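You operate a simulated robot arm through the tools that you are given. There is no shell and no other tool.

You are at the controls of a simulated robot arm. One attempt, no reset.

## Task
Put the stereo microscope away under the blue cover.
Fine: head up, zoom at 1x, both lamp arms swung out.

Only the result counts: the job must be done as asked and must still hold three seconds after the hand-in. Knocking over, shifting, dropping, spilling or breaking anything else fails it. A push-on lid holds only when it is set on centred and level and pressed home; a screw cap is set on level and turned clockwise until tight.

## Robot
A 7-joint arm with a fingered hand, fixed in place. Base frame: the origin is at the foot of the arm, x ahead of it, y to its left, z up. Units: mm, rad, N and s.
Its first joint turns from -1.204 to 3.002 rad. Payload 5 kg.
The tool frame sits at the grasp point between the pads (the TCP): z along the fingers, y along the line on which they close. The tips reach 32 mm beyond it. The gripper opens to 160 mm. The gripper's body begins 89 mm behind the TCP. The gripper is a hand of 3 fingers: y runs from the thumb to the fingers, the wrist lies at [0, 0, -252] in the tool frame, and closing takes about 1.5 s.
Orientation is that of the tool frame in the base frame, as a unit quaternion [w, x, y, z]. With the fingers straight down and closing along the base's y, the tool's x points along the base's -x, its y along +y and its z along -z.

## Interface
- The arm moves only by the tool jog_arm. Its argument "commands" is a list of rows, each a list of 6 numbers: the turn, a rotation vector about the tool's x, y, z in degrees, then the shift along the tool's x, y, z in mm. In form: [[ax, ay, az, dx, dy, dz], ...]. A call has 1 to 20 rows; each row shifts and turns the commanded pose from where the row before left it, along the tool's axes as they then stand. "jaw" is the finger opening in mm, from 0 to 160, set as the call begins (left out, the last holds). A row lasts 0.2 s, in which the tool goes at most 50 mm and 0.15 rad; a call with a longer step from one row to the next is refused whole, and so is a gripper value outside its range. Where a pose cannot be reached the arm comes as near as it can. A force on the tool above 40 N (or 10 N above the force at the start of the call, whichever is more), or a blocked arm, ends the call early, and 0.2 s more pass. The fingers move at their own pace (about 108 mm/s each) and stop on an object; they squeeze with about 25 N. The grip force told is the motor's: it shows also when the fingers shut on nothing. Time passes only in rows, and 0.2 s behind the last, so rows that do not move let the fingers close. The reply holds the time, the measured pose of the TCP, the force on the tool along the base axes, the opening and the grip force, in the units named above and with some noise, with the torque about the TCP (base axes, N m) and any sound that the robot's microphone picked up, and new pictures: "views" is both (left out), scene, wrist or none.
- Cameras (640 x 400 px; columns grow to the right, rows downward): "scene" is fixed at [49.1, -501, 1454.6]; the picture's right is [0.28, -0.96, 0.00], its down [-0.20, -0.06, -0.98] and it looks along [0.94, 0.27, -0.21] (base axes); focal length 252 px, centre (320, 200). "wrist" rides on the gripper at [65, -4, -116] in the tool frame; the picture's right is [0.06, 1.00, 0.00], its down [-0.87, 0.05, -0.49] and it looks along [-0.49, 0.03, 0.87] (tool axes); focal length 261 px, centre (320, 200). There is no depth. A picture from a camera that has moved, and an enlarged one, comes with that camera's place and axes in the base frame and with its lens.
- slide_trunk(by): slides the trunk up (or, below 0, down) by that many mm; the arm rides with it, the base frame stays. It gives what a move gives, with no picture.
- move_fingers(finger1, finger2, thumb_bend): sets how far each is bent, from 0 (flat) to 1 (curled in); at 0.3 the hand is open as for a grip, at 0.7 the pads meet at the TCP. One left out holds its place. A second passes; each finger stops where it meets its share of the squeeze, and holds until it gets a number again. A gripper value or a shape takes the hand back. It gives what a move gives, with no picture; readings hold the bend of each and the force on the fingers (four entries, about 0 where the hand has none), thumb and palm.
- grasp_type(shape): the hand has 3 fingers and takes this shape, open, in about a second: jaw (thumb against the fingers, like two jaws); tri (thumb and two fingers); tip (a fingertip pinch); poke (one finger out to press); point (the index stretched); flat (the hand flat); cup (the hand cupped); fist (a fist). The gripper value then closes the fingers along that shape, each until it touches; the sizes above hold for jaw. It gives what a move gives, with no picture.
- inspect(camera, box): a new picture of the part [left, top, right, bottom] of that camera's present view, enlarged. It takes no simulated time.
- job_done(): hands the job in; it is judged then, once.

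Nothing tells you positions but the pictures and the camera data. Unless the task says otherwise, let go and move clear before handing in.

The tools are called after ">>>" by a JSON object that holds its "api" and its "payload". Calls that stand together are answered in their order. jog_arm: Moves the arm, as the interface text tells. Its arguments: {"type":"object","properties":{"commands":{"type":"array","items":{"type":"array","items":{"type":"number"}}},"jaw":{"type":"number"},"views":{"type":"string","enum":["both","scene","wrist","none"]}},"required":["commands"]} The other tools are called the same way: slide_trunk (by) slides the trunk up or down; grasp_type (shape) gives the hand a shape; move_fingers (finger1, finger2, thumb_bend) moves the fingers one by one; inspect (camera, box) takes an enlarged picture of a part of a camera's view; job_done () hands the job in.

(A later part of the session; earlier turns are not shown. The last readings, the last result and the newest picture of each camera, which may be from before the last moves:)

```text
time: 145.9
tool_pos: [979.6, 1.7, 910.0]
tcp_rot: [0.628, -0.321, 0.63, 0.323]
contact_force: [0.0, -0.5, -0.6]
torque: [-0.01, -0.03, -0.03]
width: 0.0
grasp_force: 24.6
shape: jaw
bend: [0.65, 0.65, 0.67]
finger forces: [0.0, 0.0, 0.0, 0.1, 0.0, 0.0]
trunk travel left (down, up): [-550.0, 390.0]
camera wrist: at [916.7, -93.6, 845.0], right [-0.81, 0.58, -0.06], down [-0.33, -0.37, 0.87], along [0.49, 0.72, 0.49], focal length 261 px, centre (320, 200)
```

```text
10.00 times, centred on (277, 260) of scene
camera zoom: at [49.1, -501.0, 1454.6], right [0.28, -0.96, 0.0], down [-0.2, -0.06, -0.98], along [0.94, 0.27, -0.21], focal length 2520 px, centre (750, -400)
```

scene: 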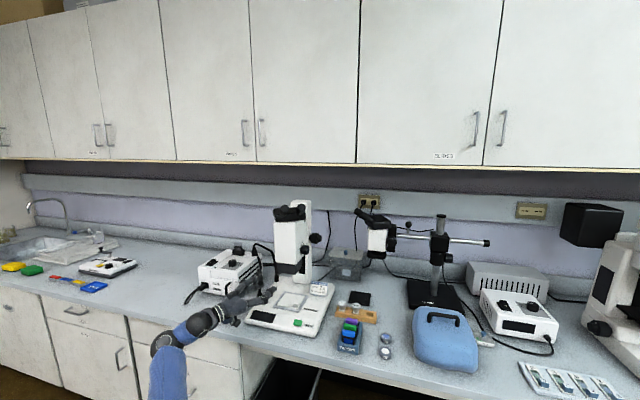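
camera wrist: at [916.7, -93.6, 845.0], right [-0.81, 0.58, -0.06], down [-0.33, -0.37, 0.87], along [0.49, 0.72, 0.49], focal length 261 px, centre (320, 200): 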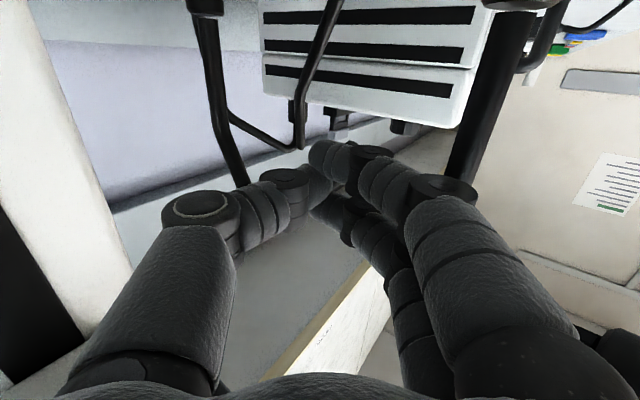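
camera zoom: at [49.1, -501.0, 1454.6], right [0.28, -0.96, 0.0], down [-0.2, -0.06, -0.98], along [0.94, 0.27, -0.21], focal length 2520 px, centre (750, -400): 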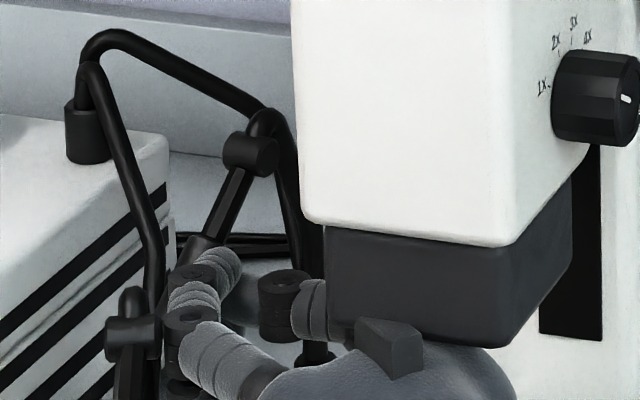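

>>> {"api": "jog_arm", "payload": {"commands": [[0, 0, 0, 0, 3, 6], [0, 0, 0, 0, 3, 6], [0, 0, 0, 0, 0, 0]], "views": "wrist"}}

>>> {"api": "inspect", "payload": {"camera": "scene", "box": [245, 240, 309, 280]}}

```text
time: 146.7
tool_pos: [987.3, 10.3, 910.0]
tcp_rot: [0.631, -0.318, 0.632, 0.319]
contact_force: [0.6, -30.3, 0.0]
torque: [-0.31, 0.04, 1.77]
width: 0.1
grasp_force: 25.4
shape: jaw
bend: [0.64, 0.65, 0.67]
finger forces: [22.4, 3.6, 0.0, 0.0, 0.1, 0.1]
trunk travel left (down, up): [-550.0, 390.0]
stopped in row 3: the force on the tool passed its limit at 42 N (the readings are from after the stop); the commanded pose is now the measured one
camera wrist: at [922.3, -84.2, 845.7], right [-0.8, 0.59, -0.06], down [-0.33, -0.36, 0.87], along [0.49, 0.72, 0.49], focal length 261 px, centre (320, 200)
```

wrist: 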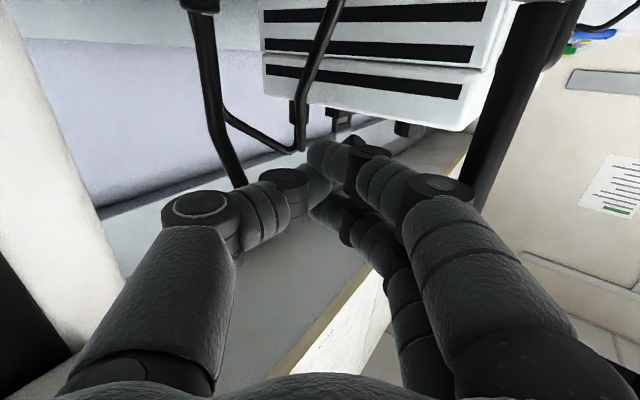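

```text
10.00 times, centred on (277, 260) of scene
camera zoom: at [49.1, -501.0, 1454.6], right [0.28, -0.96, 0.0], down [-0.2, -0.06, -0.98], along [0.94, 0.27, -0.21], focal length 2520 px, centre (750, -400)
```

zoom: 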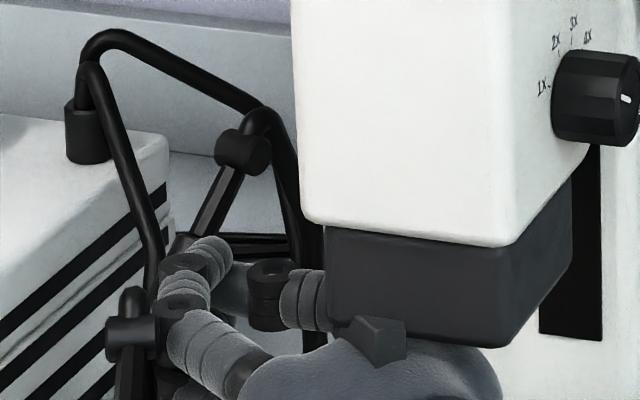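

That 30 N contact is finger 1's knuckle against the front lamp's rod, not the rear lamp. I'll reverse out the way I came.

>>> {"api": "jog_arm", "payload": {"commands": [[0, 0, 0, 0, -5, -6], [4, 0, 0, 0, -4.3, -6], [5, 0, 0, 0, -4.7, -5.7], [5, 0, 0, 0, -5.2, -5.3], [5, 0, 0, 0, -5.7, -4.8], [5, 0, 0, 0, -6.1, -4.3], [5, 0, 0, 0, -6.4, -3.8], [5, 0, 0, 0, -6.7, -3.2], [5, 0, 0, 0, -7, -2.6], [5, 0, 0, 0, -7.2, -2], [0, 0, 0, 0, -15, -15], [0, 0, 0, 0, -15, -20], [0, 0, 0, 0, -15, -20], [0, 0, 0, 0, 0, 0]], "views": "wrist"}}

>>> {"api": "inspect", "payload": {"camera": "scene", "box": [235, 235, 335, 310]}}

```text
time: 149.7
tool_pos: [936.6, -115.4, 910.3]
tcp_rot: [0.703, -0.06, 0.706, 0.061]
contact_force: [0.5, 0.7, -0.1]
torque: [-0.03, 0.02, 0.03]
width: 0.2
grasp_force: 25.2
shape: jaw
bend: [0.64, 0.65, 0.67]
finger forces: [0.0, 0.0, 0.0, 0.0, 0.1, 0.1]
trunk travel left (down, up): [-550.0, 390.0]
camera wrist: at [824.7, -139.0, 846.0], right [-0.17, 0.98, -0.06], down [-0.49, -0.03, 0.87], along [0.85, 0.18, 0.49], focal length 261 px, centre (320, 200)
```

wrist: 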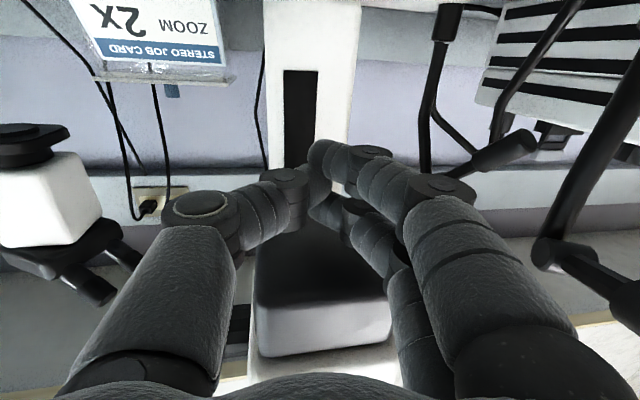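

```text
5.33 times, centred on (285, 272) of scene
camera zoom: at [49.1, -501.0, 1454.6], right [0.28, -0.96, 0.0], down [-0.2, -0.06, -0.98], along [0.94, 0.27, -0.21], focal length 1344 px, centre (507, -187)
```

zoom: 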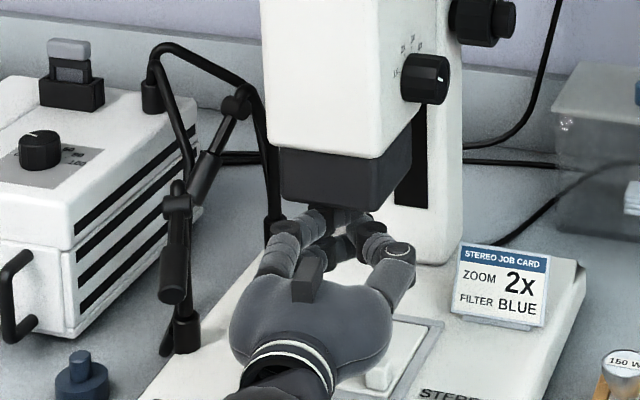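

The rear lamp is now at about −190°, roughly 52° out. To take it further without touching the rod, I'll turn to yaw ≈90° here and push its flank with the fingertips from the right.

>>> {"api": "jog_arm", "payload": {"commands": [[-8, 0, 0, 0, 0, 0], [-8, 0, 0, 0, 0, 0], [-8, 0, 0, 0, 0, 0], [-8, 0, 0, 0, 0, 0], [-8, 0, 0, 0, 0, 0], [-8, 0, 0, 0, 0, 0], [-8, 0, 0, 0, 0, 0], [-8, 0, 0, 0, 0, 0], [-8, 0, 0, 0, 0, 0], [-7, 0, 0, 0, 0, 0], [0, 0, 0, 0, 0, 0]], "views": "wrist"}}

```text
time: 152.1
tool_pos: [937.7, -114.0, 909.3]
tcp_rot: [0.503, -0.494, 0.506, 0.497]
contact_force: [-0.6, -0.4, 0.5]
torque: [0.03, 0.0, 0.01]
width: 0.1
grasp_force: 24.9
shape: jaw
bend: [0.64, 0.65, 0.67]
finger forces: [0.0, 0.0, 0.1, 0.0, 0.0, 0.1]
trunk travel left (down, up): [-550.0, 390.0]
camera wrist: at [940.7, -230.0, 844.9], right [-1.0, 0.02, -0.06], down [-0.06, -0.49, 0.87], along [-0.01, 0.87, 0.49], focal length 261 px, centre (320, 200)
```

wrist: 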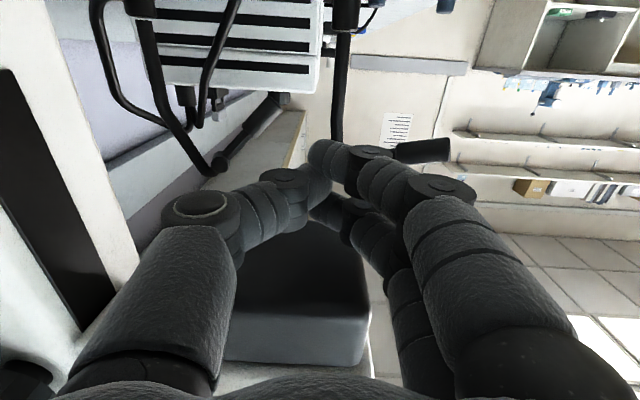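

I can see the rear lamp clearly: knob near (1048, 20, 952), tip near (984, 32, 885). I'll align at x≈988 and push gently in +y.

>>> {"api": "jog_arm", "payload": {"commands": [[0, 0, 0, 0, -25, 0], [0, 0, 0, 0, -25, 0], [0, 0, 0, 0, 0, 30], [0, 0, 0, 0, 0, 30], [0, 0, 0, 0, 0, 25], [0, 0, 0, 0, 0, 8], [0, 0, 0, 0, 0, 8], [0, 0, 0, 0, 0, 0]], "views": "wrist"}}

>>> {"api": "inspect", "payload": {"camera": "scene", "box": [235, 235, 335, 310]}}

```text
time: 153.9
tool_pos: [989.7, -14.8, 909.4]
tcp_rot: [0.504, -0.494, 0.505, 0.496]
contact_force: [0.3, 0.5, 0.0]
torque: [0.04, 0.01, -0.04]
width: 0.1
grasp_force: 25.0
shape: jaw
bend: [0.65, 0.65, 0.67]
finger forces: [0.0, 0.0, 0.0, 0.0, 0.0, 0.0]
trunk travel left (down, up): [-550.0, 390.0]
camera wrist: at [992.4, -129.1, 844.6], right [-1.0, 0.02, -0.06], down [-0.06, -0.49, 0.87], along [-0.01, 0.87, 0.49], focal length 261 px, centre (320, 200)
```

wrist: 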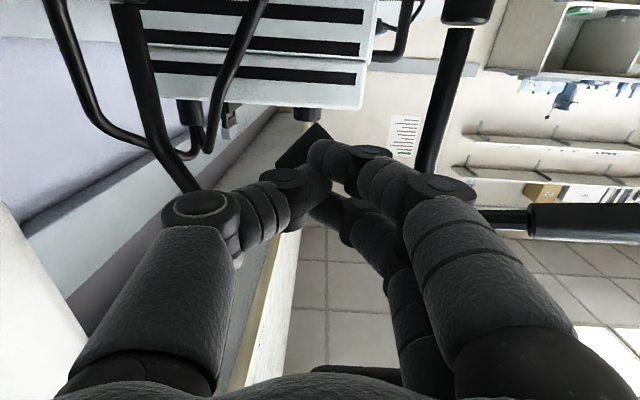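

```text
5.33 times, centred on (285, 272) of scene
camera zoom: at [49.1, -501.0, 1454.6], right [0.28, -0.96, 0.0], down [-0.2, -0.06, -0.98], along [0.94, 0.27, -0.21], focal length 1344 px, centre (507, -187)
```

zoom: 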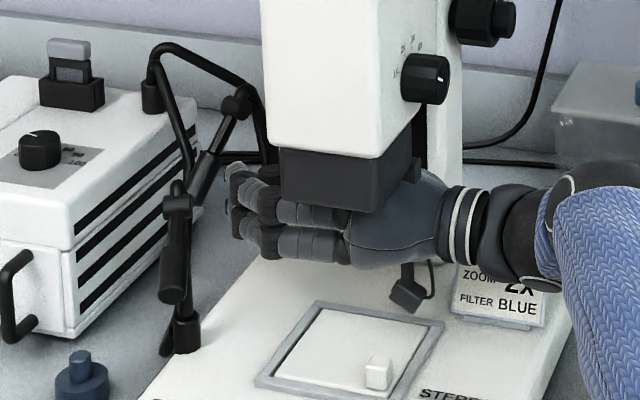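

>>> {"api": "jog_arm", "payload": {"commands": [[0, 0, 0, 0, 0, 5], [0, 0, 0, 0, 0, 5], [0, 0, 0, 0, 0, 5], [0, 0, 0, 0, 0, 5], [0, 0, 0, 0, 0, 0]], "views": "wrist"}}

>>> {"api": "inspect", "payload": {"camera": "scene", "box": [235, 235, 335, 310]}}

```text
time: 155.1
tool_pos: [990.6, 6.0, 911.5]
tcp_rot: [0.504, -0.494, 0.506, 0.496]
contact_force: [0.5, 0.1, -0.8]
torque: [0.0, 0.01, 0.01]
width: 0.0
grasp_force: 24.5
shape: jaw
bend: [0.65, 0.65, 0.67]
finger forces: [0.0, 0.1, 0.1, 0.0, 0.0, 0.0]
trunk travel left (down, up): [-550.0, 390.0]
camera wrist: at [993.4, -109.0, 845.2], right [-1.0, 0.02, -0.06], down [-0.06, -0.49, 0.87], along [-0.01, 0.87, 0.49], focal length 261 px, centre (320, 200)
```

wrist: 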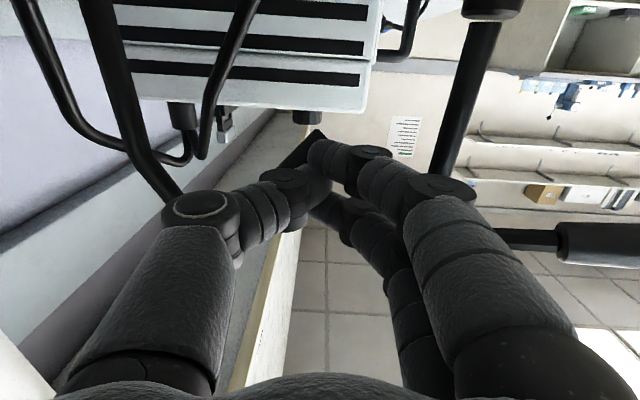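

```text
5.33 times, centred on (285, 272) of scene
camera zoom: at [49.1, -501.0, 1454.6], right [0.28, -0.96, 0.0], down [-0.2, -0.06, -0.98], along [0.94, 0.27, -0.21], focal length 1344 px, centre (507, -187)
```

zoom: 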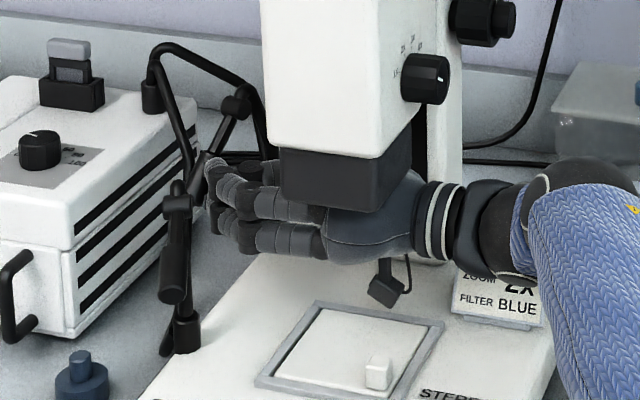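

>>> {"api": "jog_arm", "payload": {"commands": [[0, 0, 0, 0, 0, 5], [0, 0, 0, 0, 0, 5], [0, 0, 0, 0, 0, 5], [0, 0, 0, 0, 0, 5], [0, 0, 0, 0, 0, 0]], "views": "wrist"}}

>>> {"api": "inspect", "payload": {"camera": "scene", "box": [235, 235, 335, 310]}}

```text
time: 156.3
tool_pos: [991.3, 27.5, 910.1]
tcp_rot: [0.504, -0.494, 0.506, 0.496]
contact_force: [-0.8, 0.4, -0.6]
torque: [0.01, -0.04, -0.01]
width: 0.1
grasp_force: 24.8
shape: jaw
bend: [0.65, 0.65, 0.67]
finger forces: [0.1, 0.1, 0.0, 0.1, 0.0, 0.0]
trunk travel left (down, up): [-550.0, 390.0]
camera wrist: at [993.6, -88.7, 844.8], right [-1.0, 0.02, -0.06], down [-0.06, -0.49, 0.87], along [-0.01, 0.87, 0.49], focal length 261 px, centre (320, 200)
```

wrist: 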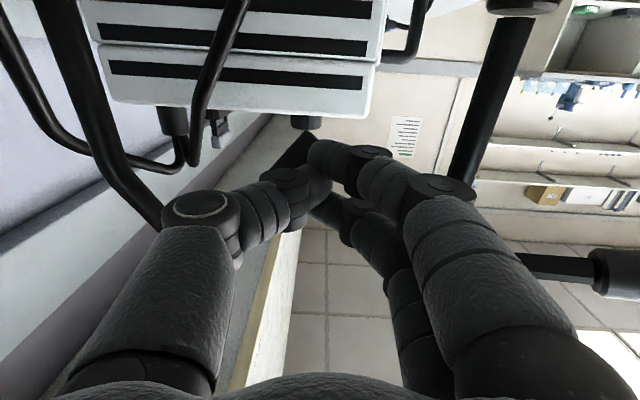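

```text
5.33 times, centred on (285, 272) of scene
camera zoom: at [49.1, -501.0, 1454.6], right [0.28, -0.96, 0.0], down [-0.2, -0.06, -0.98], along [0.94, 0.27, -0.21], focal length 1344 px, centre (507, -187)
```

zoom: 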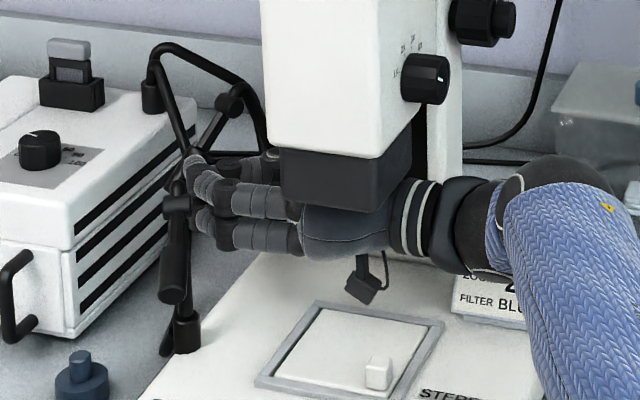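

The rear lamp swung on with almost no force and is now well clear (about 75° out). I'll withdraw straight back to the right and check both lamps.

>>> {"api": "jog_arm", "payload": {"commands": [[0, 0, 0, 0, 0, -30], [0, 0, 0, 0, 0, -35], [0, 0, 0, 0, 0, -35], [0, 0, 0, 0, 0, -35], [0, 0, 0, 0, 3, -35], [0, 0, 0, 0, 5, -35], [0, 0, 0, 0, 5, -35], [0, 0, 0, 0, 5, -35], [0, 0, 0, -10, 5, -35], [0, 0, 0, -20, 5, -35], [0, 0, 0, 0, 0, 0]], "views": "wrist"}}

>>> {"api": "inspect", "payload": {"camera": "scene", "box": [225, 225, 345, 340]}}

>>> {"api": "inspect", "payload": {"camera": "scene", "box": [245, 240, 309, 300]}}

```text
time: 158.7
tool_pos: [958.2, -318.4, 940.6]
tcp_rot: [0.504, -0.494, 0.505, 0.496]
contact_force: [-0.1, -0.1, -0.3]
torque: [-0.02, 0.0, 0.03]
width: 0.0
grasp_force: 24.6
shape: jaw
bend: [0.65, 0.65, 0.67]
finger forces: [0.1, 0.1, 0.1, 0.0, 0.1, 0.1]
trunk travel left (down, up): [-550.0, 390.0]
camera wrist: at [961.6, -434.1, 876.7], right [-1.0, 0.02, -0.06], down [-0.06, -0.49, 0.87], along [-0.01, 0.87, 0.49], focal length 261 px, centre (320, 200)
```

wrist: 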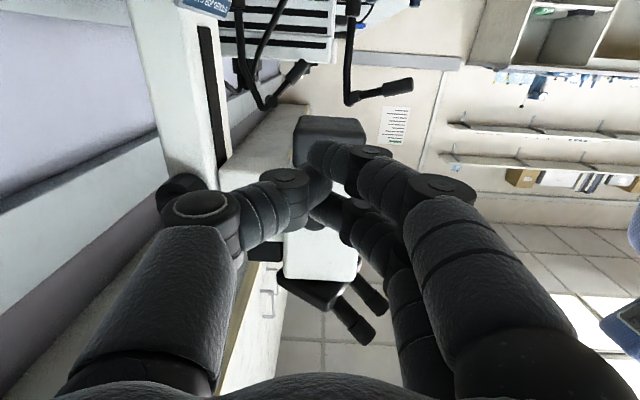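

```text
3.48 times, centred on (285, 282) of scene
camera zoom: at [49.1, -501.0, 1454.6], right [0.28, -0.96, 0.0], down [-0.2, -0.06, -0.98], along [0.94, 0.27, -0.21], focal length 877 px, centre (442, -87)
```

zoom: 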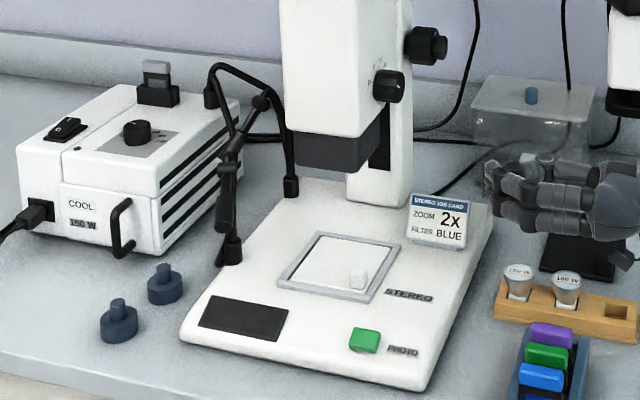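

```text
6.67 times, centred on (277, 270) of scene
camera zoom: at [49.1, -501.0, 1454.6], right [0.28, -0.96, 0.0], down [-0.2, -0.06, -0.98], along [0.94, 0.27, -0.21], focal length 1680 px, centre (607, -267)
```

zoom: 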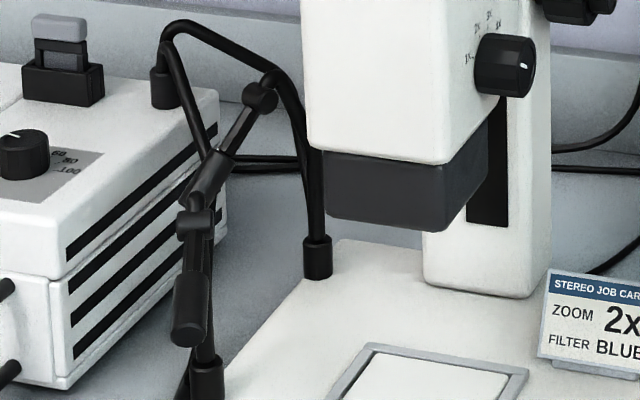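

Both lamps are swung out and nothing else has shifted. Now the cover: handle bar near (919, −699, 872), about 105 mm long along y. I'll restore the downward-tilted, forward-facing tool pose on the way there.

>>> {"api": "jog_arm", "payload": {"commands": [[7.5, 0, 0, -20, 20, 0], [7.5, 0, 0, -20, 20, 0], [7.5, 0, 0, -20, 20, 0], [7.5, 0, 0, 0, 20, 0], [0, 7.2, 0, 0, 0, 0], [0, 7.2, 0, 0, 0, 0], [0, 7.2, 0, 0, 0, 0], [0, 7.2, 0, 0, 0, 0], [0, 7.2, 0, 0, 0, 0], [0, 7.2, 0, 0, 0, 0], [0, 7.2, 0, 0, 0, 0], [0, 0, 0, 0, 0, 0]], "jaw": 100, "views": "none"}}

```text
time: 161.3
tool_pos: [879.4, -301.5, 999.7]
tcp_rot: [0.294, -0.462, 0.82, 0.168]
contact_force: [0.7, -0.5, -0.3]
torque: [-0.01, 0.03, -0.02]
width: 100.0
grasp_force: 0.0
shape: jaw
bend: [0.71, 0.71, 0.69]
finger forces: [0.0, 0.1, 0.0, 0.0, 0.0, 0.0]
trunk travel left (down, up): [-550.0, 390.0]
```

>>> {"api": "jog_arm", "payload": {"commands": [[5.1, 0, 6.17, 0, 0, 0], [5.1, 0, 6.17, 0, 0, 0], [5.1, 0, 6.17, 0, 0, 0], [5.1, 0, 6.17, 0, 0, 0], [5.1, 0, 6.17, 0, 0, 0], [5.1, 0, 6.17, 0, 0, 0], [5.1, 0, 6.17, 0, 0, 0], [0, 0, 0, 0, -39, 0], [0, 0, 0, 0, -39, 0], [0, 0, 0, 0, -39, 0], [0, 0, 0, 0, -39, 0], [0, 0, 0, 0, -39, 0], [0, 0, 0, 0, -39, 0], [0, 0, 0, 0, 0, 0]], "jaw": 150, "views": "both"}}

```text
time: 164.3
tool_pos: [890.7, -534.8, 1001.8]
tcp_rot: [0.337, -0.024, 0.941, 0.009]
contact_force: [-0.4, 0.5, -1.1]
torque: [-0.01, -0.01, 0.0]
width: 150.2
grasp_force: 0.1
shape: jaw
bend: [0.42, 0.42, 0.39]
finger forces: [0.0, 0.0, 0.1, 0.1, 0.1, 0.0]
trunk travel left (down, up): [-550.0, 390.0]
camera wrist: at [769.1, -545.1, 1050.4], right [-0.1, 0.99, -0.04], down [0.36, 0.07, 0.93], along [0.93, 0.08, -0.36], focal length 261 px, centre (320, 200)
```

scene: 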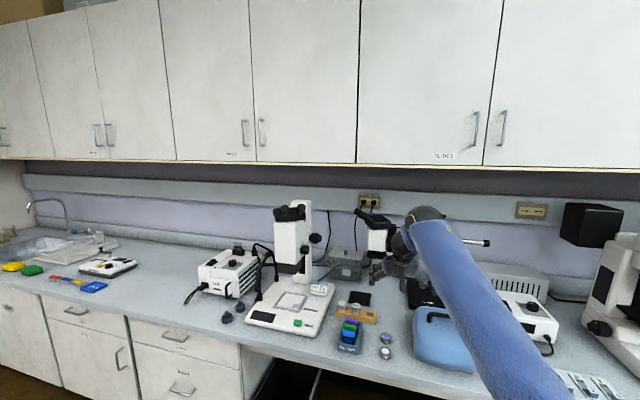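
wrist: 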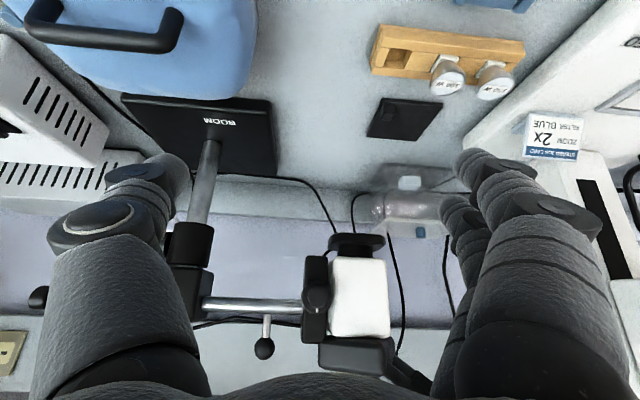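

The handle is at x≈920, y −748 to −642, about 106 mm long. I'll move to a pre-grasp point up and in front of it, aligned with the bar.

>>> {"api": "jog_arm", "payload": {"commands": [[1.9, 0, 2.3, 12.7, -31.6, 2.2], [0, 0, 0, 12.7, -31.6, 2.2], [0, 0, 0, 12.7, -31.6, 2.2], [0, 0, 0, 12.7, -31.6, 2.2], [0, 0, 0, 12.7, -31.6, 2.2], [0, 0, 0, 0, 0, 0]], "jaw": 156, "views": "both"}}

>>> {"api": "inspect", "payload": {"camera": "wrist", "box": [160, 60, 480, 260]}}

```text
time: 165.7
tool_pos: [851.3, -696.6, 951.4]
tcp_rot: [0.337, 0.0, 0.942, 0.001]
contact_force: [-0.6, -0.5, 0.2]
torque: [0.0, 0.03, 0.0]
width: 156.2
grasp_force: 0.0
shape: jaw
bend: [0.35, 0.35, 0.34]
finger forces: [0.0, 0.1, 0.0, 0.0, 0.0, 0.0]
trunk travel left (down, up): [-550.0, 390.0]
camera wrist: at [728.3, -699.2, 999.3], right [-0.05, 1.0, -0.04], down [0.36, 0.05, 0.93], along [0.93, 0.03, -0.36], focal length 261 px, centre (320, 200)
```

scene: 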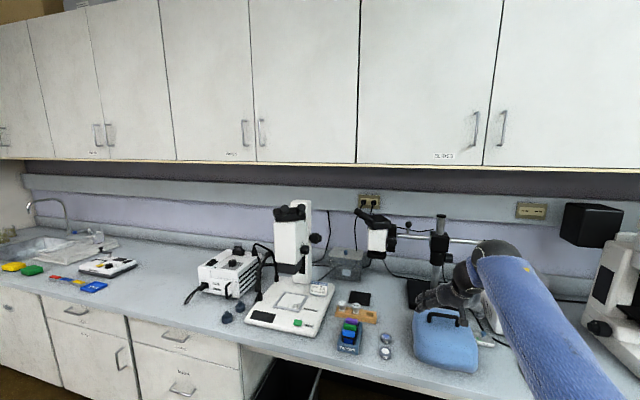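
wrist: 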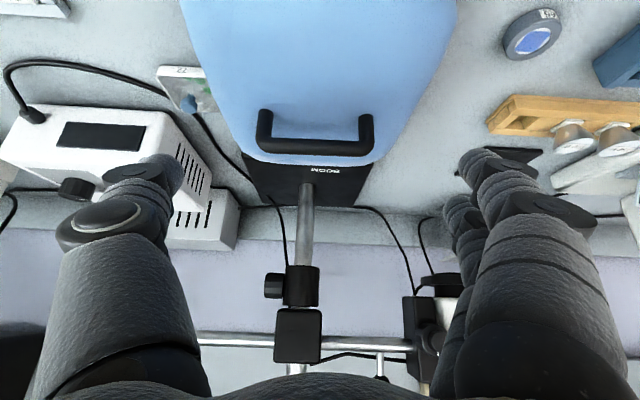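

```text
2.00 times, centred on (320, 160) of wrist
camera zoom: at [728.3, -699.2, 999.3], right [-0.05, 1.0, -0.04], down [0.36, 0.05, 0.93], along [0.93, 0.03, -0.36], focal length 521 px, centre (320, 280)
```

zoom: 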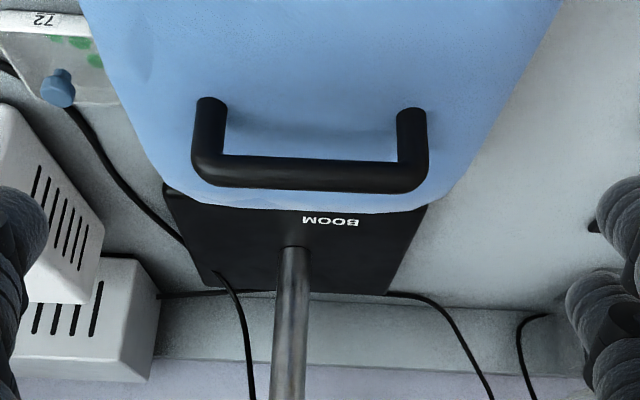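

The handle is well centred in view. I'll come down over it along the tool axis.

>>> {"api": "jog_arm", "payload": {"commands": [[0, 0, 0, -1, -0.5, 25], [0, 0, 0, -1, -0.5, 25], [0, 0, 0, -1, -0.4, 25], [0, 0, 0, -0.6, 0, 18], [0, 0, 0, 0, 0, 9], [0, 0, 0, 0, 0, 0]], "jaw": 156, "views": "both"}}

>>> {"api": "inspect", "payload": {"camera": "scene", "box": [390, 270, 510, 380]}}

```text
time: 167.1
tool_pos: [918.3, -695.6, 874.6]
tcp_rot: [0.337, 0.001, 0.941, 0.0]
contact_force: [-1.3, -0.2, 1.2]
torque: [0.17, 0.03, 0.04]
width: 155.5
grasp_force: 0.0
shape: jaw
bend: [0.35, 0.35, 0.34]
finger forces: [1.9, 0.0, 0.0, 0.0, 0.0, 0.0]
trunk travel left (down, up): [-550.0, 390.0]
camera wrist: at [795.7, -698.9, 923.1], right [-0.05, 1.0, -0.04], down [0.36, 0.05, 0.93], along [0.93, 0.03, -0.36], focal length 261 px, centre (320, 200)
```

scene: 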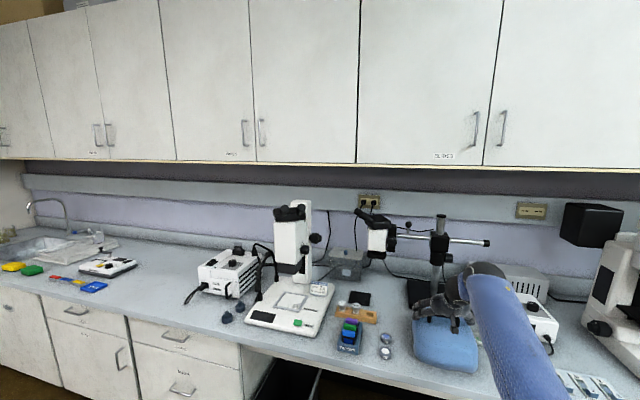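
wrist: 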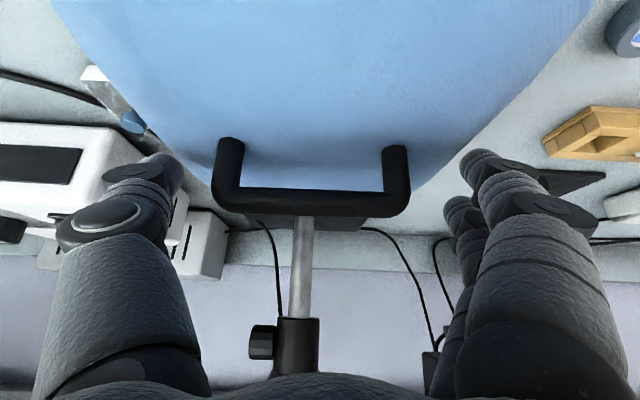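

```text
3.64 times, centred on (450, 325) of scene
camera zoom: at [49.1, -501.0, 1454.6], right [0.28, -0.96, 0.0], down [-0.2, -0.06, -0.98], along [0.94, 0.27, -0.21], focal length 916 px, centre (-153, -254)
```

zoom: 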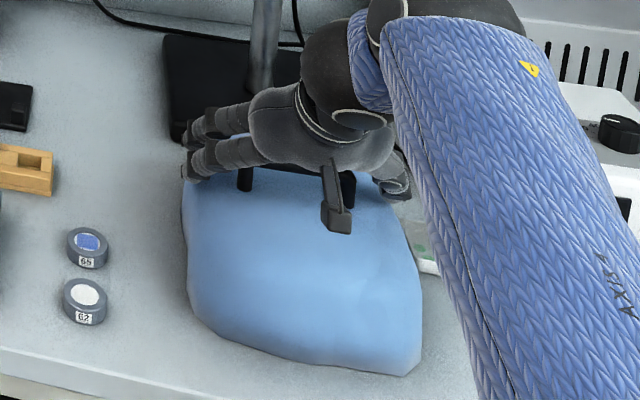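

The bar lies right at the grasp point; one fingertip just brushes the cover top. I'll rise 3 mm, centre by 4 mm and close on the handle's ends.

>>> {"api": "jog_arm", "payload": {"commands": [[0, 0, 0, -1.9, -4, -2.3], [0, 0, 0, 0, 0, 0]], "jaw": 156, "views": "none"}}

>>> {"api": "jog_arm", "payload": {"commands": [[0, 0, 0, 0, 0, 0], [0, 0, 0, 0, 0, 0], [0, 0, 0, 0, 0, 0], [0, 0, 0, 0, 0, 0], [0, 0, 0, 0, 0, 0], [0, 0, 0, 0, 0, 0]], "jaw": 60, "views": "wrist"}}

>>> {"api": "inspect", "payload": {"camera": "wrist", "box": [160, 100, 480, 300]}}

```text
time: 167.7
tool_pos: [919.1, -699.9, 876.9]
tcp_rot: [0.337, 0.001, 0.942, 0.0]
contact_force: [0.0, 0.8, 0.0]
torque: [-0.02, 0.03, -0.01]
width: 155.6
grasp_force: 0.0
shape: jaw
bend: [0.35, 0.35, 0.34]
finger forces: [0.0, 0.0, 0.0, 0.0, 0.0, 0.1]
trunk travel left (down, up): [-550.0, 390.0]
```

```text
time: 169.1
tool_pos: [917.8, -698.7, 877.9]
tcp_rot: [0.338, 0.001, 0.941, 0.001]
contact_force: [2.2, -6.3, 14.5]
torque: [0.72, -0.04, -0.1]
width: 71.9
grasp_force: 24.7
shape: jaw
bend: [0.71, 0.75, 0.72]
finger forces: [23.1, 4.4, 0.0, 0.0, 25.0, 0.1]
trunk travel left (down, up): [-550.0, 390.0]
camera wrist: at [794.8, -702.7, 927.5], right [-0.05, 1.0, -0.04], down [0.36, 0.05, 0.93], along [0.93, 0.03, -0.36], focal length 261 px, centre (320, 200)
```

wrist: 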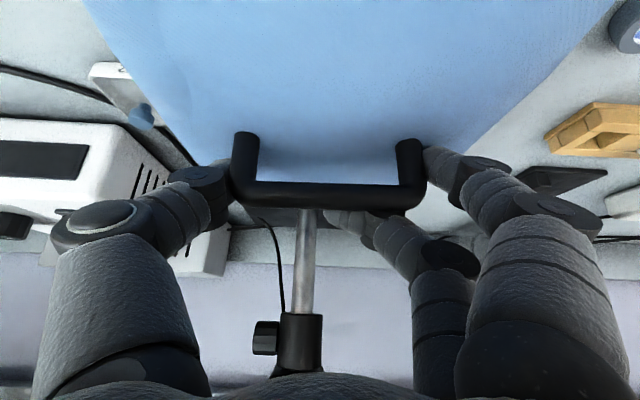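

```text
2.00 times, centred on (320, 200) of wrist
camera zoom: at [794.8, -702.7, 927.5], right [-0.05, 1.0, -0.04], down [0.36, 0.05, 0.93], along [0.93, 0.03, -0.36], focal length 521 px, centre (320, 200)
```

zoom: 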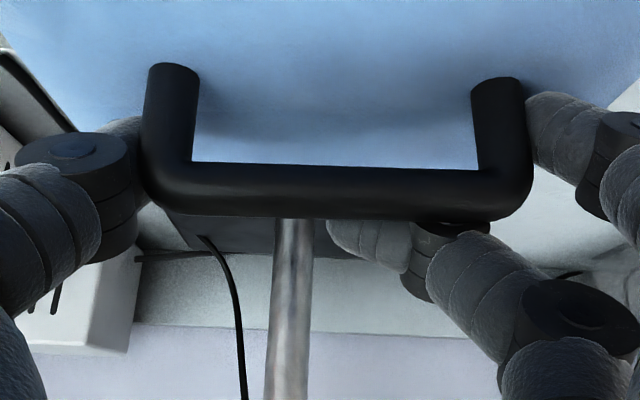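

Thumb and finger 1 hold the handle's two posts (25 N and 23 N), with finger 2 resting on the bar. I'll lift slowly and check the weight and level.

>>> {"api": "jog_arm", "payload": {"commands": [[0, 0, 0, -3.2, 0, -3.9], [0, 0, 0, -3.2, 0, -3.9], [0, 0, 0, -3.2, 0, -3.9], [0, 0, 0, -3.2, 0, -3.9], [0, 0, 0, 0, 0, 0]], "views": "both"}}

>>> {"api": "inspect", "payload": {"camera": "scene", "box": [390, 270, 510, 380]}}

```text
time: 170.3
tool_pos: [916.4, -699.3, 897.3]
tcp_rot: [0.336, 0.002, 0.942, -0.001]
contact_force: [0.0, -0.8, -2.3]
torque: [-0.03, -0.01, 0.03]
width: 69.9
grasp_force: 24.9
shape: jaw
bend: [0.68, 0.76, 0.73]
finger forces: [21.1, 1.2, 0.1, 0.1, 19.3, 0.0]
trunk travel left (down, up): [-550.0, 390.0]
camera wrist: at [794.4, -702.4, 945.9], right [-0.05, 1.0, -0.04], down [0.36, 0.05, 0.93], along [0.93, 0.03, -0.36], focal length 261 px, centre (320, 200)
```

scene: 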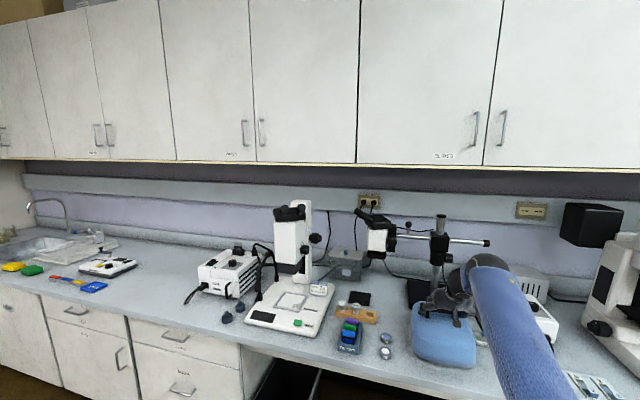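
wrist: 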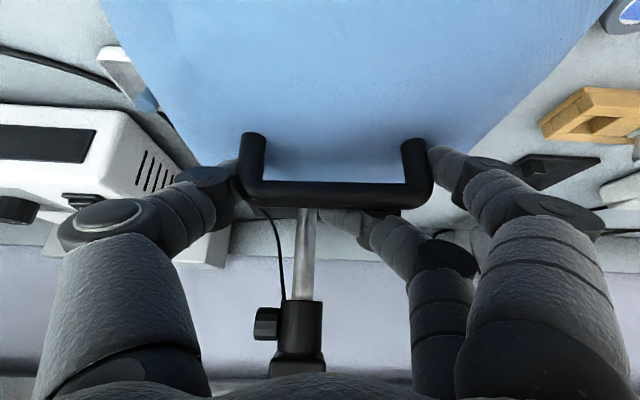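

```text
3.64 times, centred on (450, 325) of scene
camera zoom: at [49.1, -501.0, 1454.6], right [0.28, -0.96, 0.0], down [-0.2, -0.06, -0.98], along [0.94, 0.27, -0.21], focal length 916 px, centre (-153, -254)
```

zoom: 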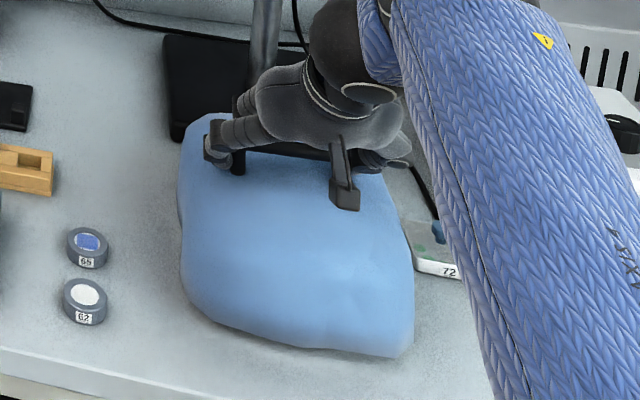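

The cover is up and level; it weighs only about 2.3 N. I'll raise it with the trunk in stages.

>>> {"api": "slide_trunk", "payload": {"by": 120}}

>>> {"api": "inspect", "payload": {"camera": "scene", "box": [390, 220, 530, 350]}}

>>> {"api": "inspect", "payload": {"camera": "wrist", "box": [0, 0, 640, 400]}}

```text
time: 171.8
tool_pos: [916.7, -700.1, 1016.1]
tcp_rot: [0.336, 0.001, 0.942, 0.0]
contact_force: [0.3, -0.4, -2.4]
torque: [0.0, 0.0, -0.01]
width: 69.7
grasp_force: 24.3
shape: jaw
bend: [0.68, 0.76, 0.73]
finger forces: [21.1, 1.2, 0.0, 0.1, 19.1, 0.0]
trunk travel left (down, up): [-670.0, 270.0]
```

```text
3.08 times, centred on (460, 285) of scene
camera zoom: at [49.1, -501.0, 1454.6], right [0.28, -0.96, 0.0], down [-0.2, -0.06, -0.98], along [0.94, 0.27, -0.21], focal length 776 px, centre (-111, -62)
```

zoom: 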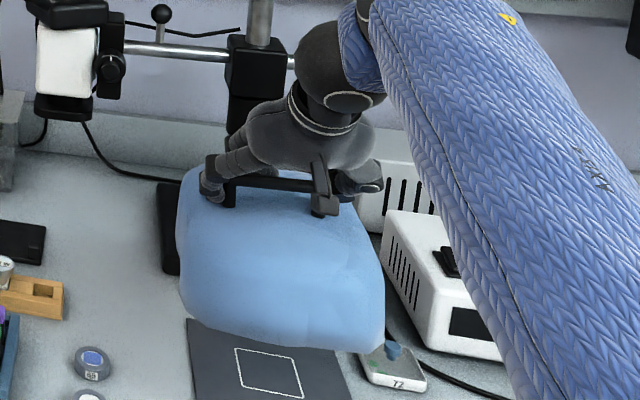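

```text
1.00 times, centred on (320, 200) of wrist (not enlarged: the box is as wide or as high as the picture)
camera zoom: at [794.6, -702.6, 1065.7], right [-0.05, 1.0, -0.04], down [0.36, 0.05, 0.93], along [0.93, 0.03, -0.36], focal length 261 px, centre (320, 200)
```

zoom: 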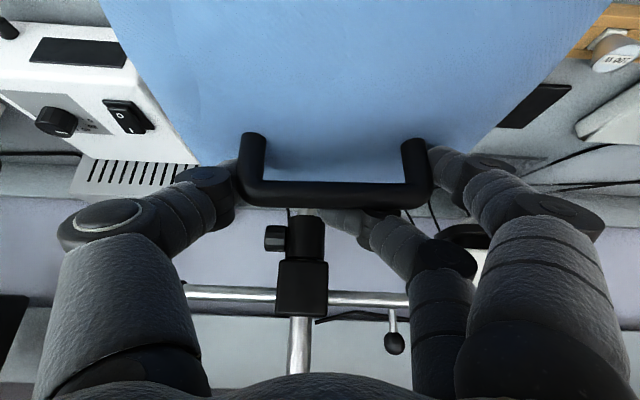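

Lifting the cover uncovered a dark mat with a white outlined square on the bench. I'll look at that closely.

>>> {"api": "inspect", "payload": {"camera": "scene", "box": [410, 310, 530, 400]}}

>>> {"api": "inspect", "payload": {"camera": "scene", "box": [0, 0, 640, 400]}}

```text
4.44 times, centred on (470, 355) of scene
camera zoom: at [49.1, -501.0, 1454.6], right [0.28, -0.96, 0.0], down [-0.2, -0.06, -0.98], along [0.94, 0.27, -0.21], focal length 1120 px, centre (-347, -489)
```

zoom: 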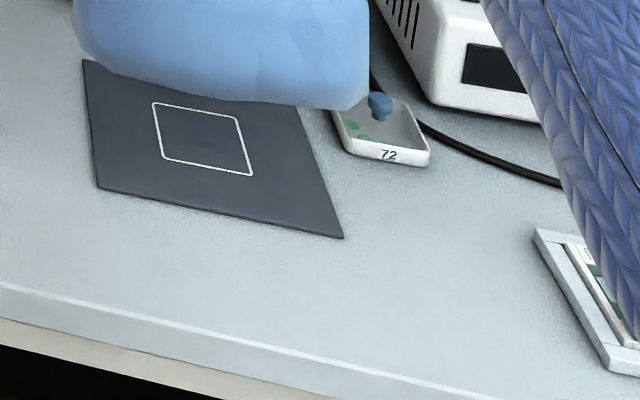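

```text
1.00 times, centred on (320, 200) of scene (not enlarged: the box is as wide or as high as the picture)
camera zoom: at [49.1, -501.0, 1454.6], right [0.28, -0.96, 0.0], down [-0.2, -0.06, -0.98], along [0.94, 0.27, -0.21], focal length 252 px, centre (320, 200)
```

zoom: 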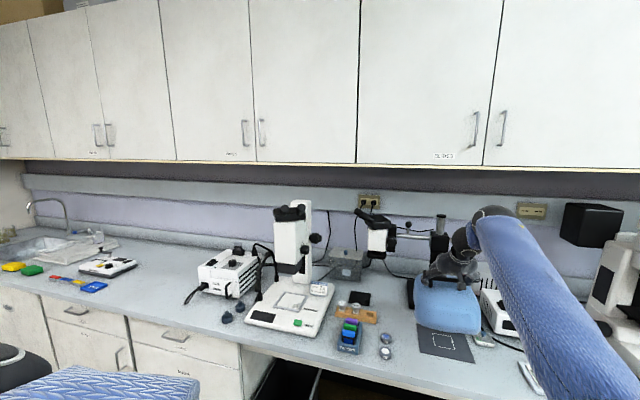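

The mat is just where the cover was parked. I'll raise the cover high enough to clear the eyepieces, using the trunk first.

>>> {"api": "slide_trunk", "payload": {"by": 260}}

>>> {"api": "inspect", "payload": {"camera": "scene", "box": [250, 130, 570, 330]}}

```text
time: 174.5
tool_pos: [916.7, -699.5, 1276.0]
tcp_rot: [0.336, 0.001, 0.942, 0.0]
contact_force: [-0.6, 0.0, -2.9]
torque: [-0.03, 0.0, 0.02]
width: 69.4
grasp_force: 25.2
shape: jaw
bend: [0.68, 0.76, 0.73]
finger forces: [21.1, 1.3, 0.0, 0.0, 19.2, 0.0]
trunk travel left (down, up): [-930.0, 10.0]
```

```text
2.00 times, centred on (410, 230) of scene
camera zoom: at [49.1, -501.0, 1454.6], right [0.28, -0.96, 0.0], down [-0.2, -0.06, -0.98], along [0.94, 0.27, -0.21], focal length 504 px, centre (140, 140)
```

zoom: 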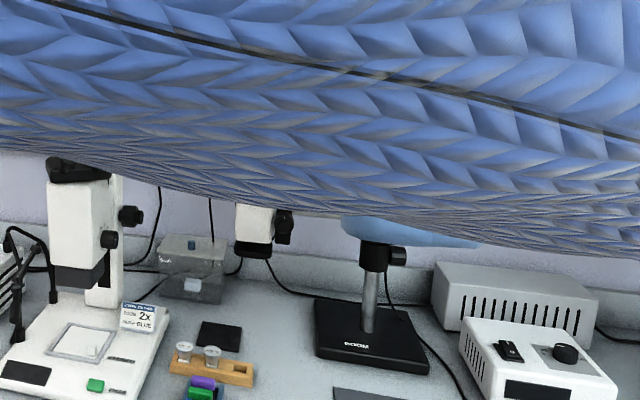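

The scene camera is partly blocked by the arm but the grip is steady. From the pictures the binocular block and eyepieces span roughly x 840–1025, y −210 to −39, with their top near z≈1250. That matches the cover's inside, so I'll aim its centre at about (932, −124). First I'll lift another 110 mm.

>>> {"api": "jog_arm", "payload": {"commands": [[0, 0, 0, -14, 0, -17], [0, 0, 0, -14, 0, -17], [0, 0, 0, -14, 0, -17], [0, 0, 0, -14, 0, -17], [0, 0, 0, -14, 0, -17], [0, 0, 0, 0, 0, 0]], "views": "both"}}

```text
time: 175.9
tool_pos: [919.1, -700.7, 1385.8]
tcp_rot: [0.336, 0.001, 0.942, 0.0]
contact_force: [0.2, -0.4, -2.4]
torque: [-0.01, 0.0, -0.04]
width: 68.9
grasp_force: 25.4
shape: jaw
bend: [0.68, 0.76, 0.73]
finger forces: [21.2, 1.3, 0.0, 0.1, 19.2, 0.0]
trunk travel left (down, up): [-930.0, 10.0]
camera wrist: at [795.7, -703.2, 1434.8], right [-0.05, 1.0, -0.04], down [0.36, 0.05, 0.93], along [0.93, 0.03, -0.36], focal length 261 px, centre (320, 200)
```

scene: 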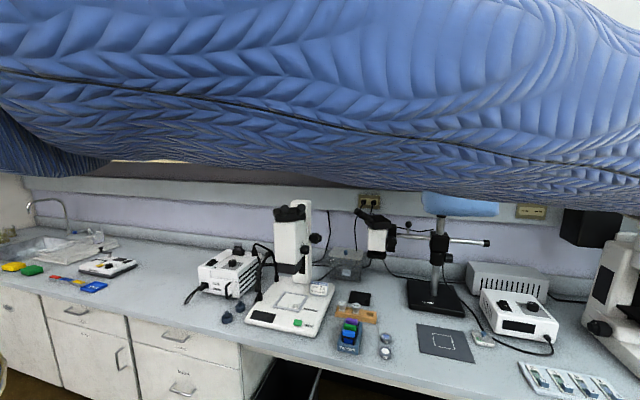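
wrist: 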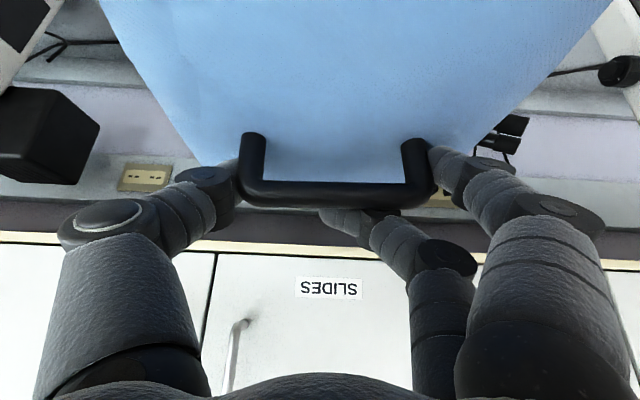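

The cover is at z≈1267–1350 and clear of everything. I'll carry it left at constant height, in two stages.

>>> {"api": "jog_arm", "payload": {"commands": [[0, 0, 0, 0, 15, 0], [0, 0, 0, 0, 25, 0], [0, 0, 0, 0, 30, 0], [0, 0, 0, 0, 30, 0], [0, 0, 0, 0, 30, 0], [0, 0, 0, 0, 30, 0], [0, 0, 0, 0, 30, 0], [0, 0, 0, 0, 30, 0], [0, 0, 0, 0, 30, 0], [0, 0, 0, 0, 25, 0], [0, 0, 0, 0, 15, 0], [0, 0, 0, 0, 0, 0]], "views": "both"}}

```text
time: 178.5
tool_pos: [918.1, -409.4, 1386.6]
tcp_rot: [0.337, 0.001, 0.941, 0.001]
contact_force: [0.9, 0.3, -2.2]
torque: [-0.02, 0.0, -0.01]
width: 68.8
grasp_force: 25.2
shape: jaw
bend: [0.68, 0.76, 0.73]
finger forces: [21.1, 1.1, 0.1, 0.1, 18.9, 0.0]
trunk travel left (down, up): [-930.0, 10.0]
camera wrist: at [795.2, -412.2, 1436.3], right [-0.05, 1.0, -0.04], down [0.36, 0.05, 0.93], along [0.93, 0.03, -0.36], focal length 261 px, centre (320, 200)
```

scene: 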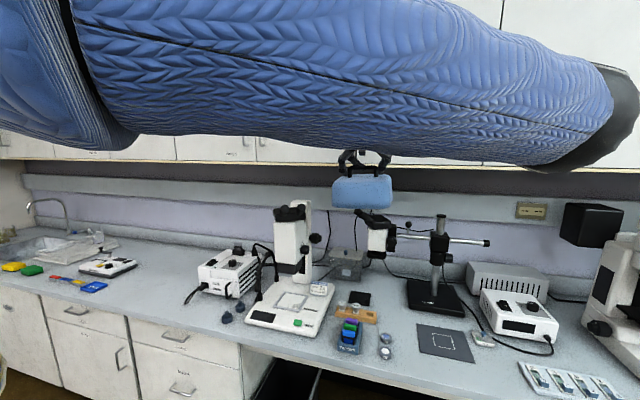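
wrist: 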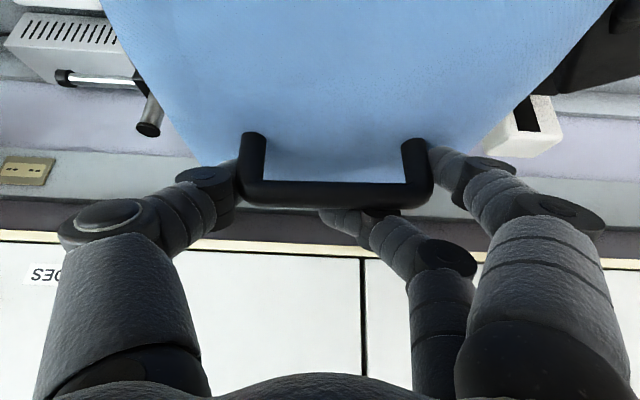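

The scene camera now sees both the cover and the scope. I'll check that the cover hangs level and compare heights.

>>> {"api": "inspect", "payload": {"camera": "scene", "box": [260, 140, 420, 260]}}

>>> {"api": "inspect", "payload": {"camera": "scene", "box": [325, 145, 405, 215]}}

```text
3.33 times, centred on (340, 200) of scene
camera zoom: at [49.1, -501.0, 1454.6], right [0.28, -0.96, 0.0], down [-0.2, -0.06, -0.98], along [0.94, 0.27, -0.21], focal length 840 px, centre (253, 200)
```

zoom: 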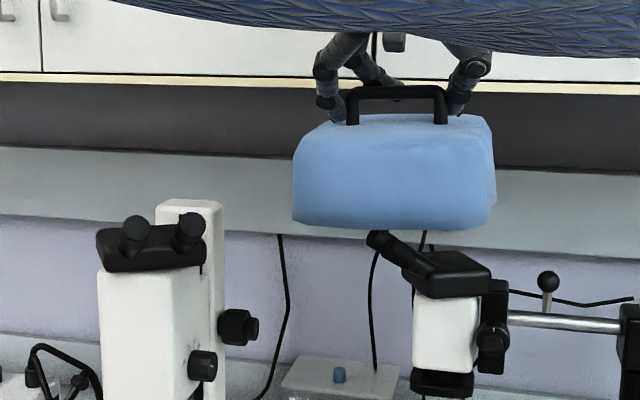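

```text
5.71 times, centred on (365, 180) of scene
camera zoom: at [49.1, -501.0, 1454.6], right [0.28, -0.96, 0.0], down [-0.2, -0.06, -0.98], along [0.94, 0.27, -0.21], focal length 1440 px, centre (63, 314)
```

zoom: 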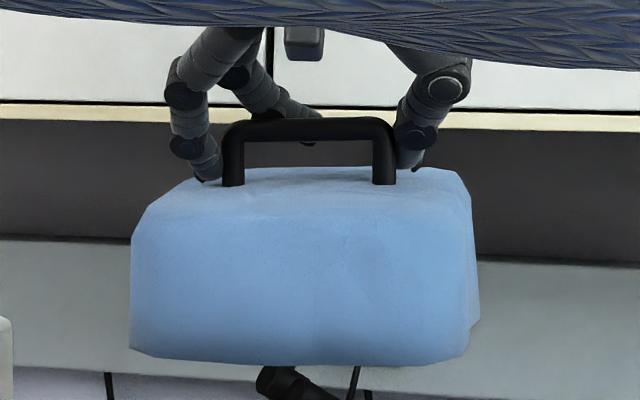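

The cover hangs level. Now I'll carry it the rest of the way over the scope head, still at full height.

>>> {"api": "jog_arm", "payload": {"commands": [[0, 0, 0, -1, 15, 0.8], [0, 0, 0, -1, 25, 0.8], [0, 0, 0, -1, 30, 0.8], [0, 0, 0, -1, 30, 0.8], [0, 0, 0, -1, 30, 0.8], [0, 0, 0, -1, 30, 0.8], [0, 0, 0, -1, 30, 0.8], [0, 0, 0, -1, 30, 0.8], [0, 0, 0, -1, 30, 0.8], [0, 0, 0, -1, 25, 0.8], [0, 0, 0, -1, 10, 0.8], [0, 0, 0, 0, 0, 0], [0, 0, 0, 0, 0, 0]], "views": "both"}}

>>> {"api": "inspect", "payload": {"camera": "scene", "box": [220, 150, 380, 270]}}

```text
time: 181.3
tool_pos: [932.5, -123.9, 1389.7]
tcp_rot: [0.336, 0.001, 0.942, 0.001]
contact_force: [-0.5, 0.2, -1.6]
torque: [-0.03, 0.02, 0.0]
width: 68.8
grasp_force: 24.7
shape: jaw
bend: [0.68, 0.76, 0.73]
finger forces: [21.2, 1.0, 0.1, 0.1, 18.7, 0.0]
trunk travel left (down, up): [-930.0, 10.0]
camera wrist: at [809.5, -128.2, 1436.9], right [-0.05, 1.0, -0.04], down [0.36, 0.05, 0.93], along [0.93, 0.03, -0.36], focal length 261 px, centre (320, 200)
```

scene: 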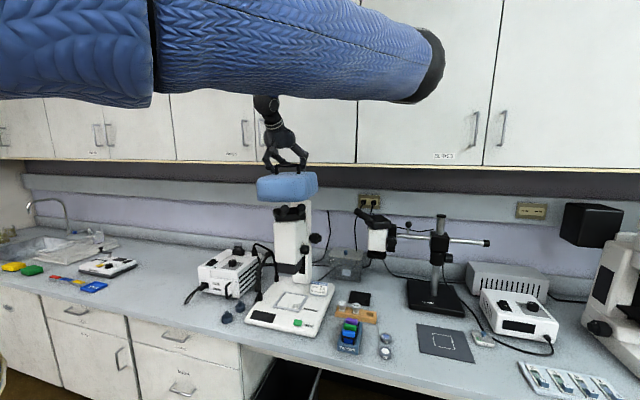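
wrist: 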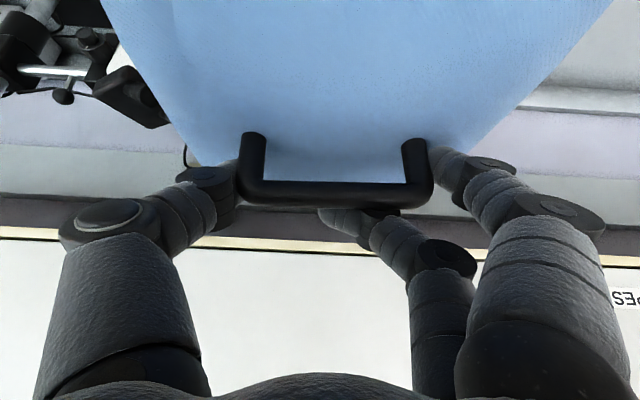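

```text
3.33 times, centred on (300, 210) of scene
camera zoom: at [49.1, -501.0, 1454.6], right [0.28, -0.96, 0.0], down [-0.2, -0.06, -0.98], along [0.94, 0.27, -0.21], focal length 840 px, centre (387, 167)
```

zoom: 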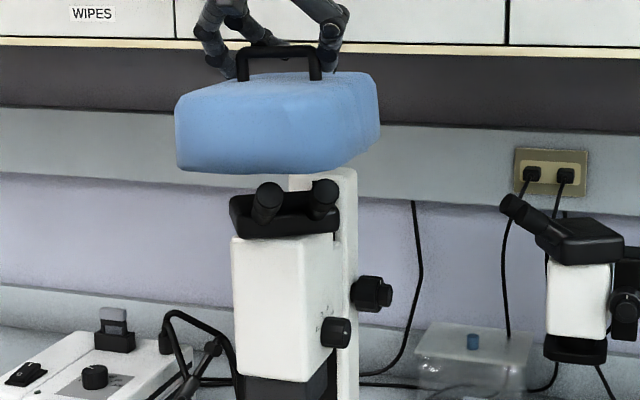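

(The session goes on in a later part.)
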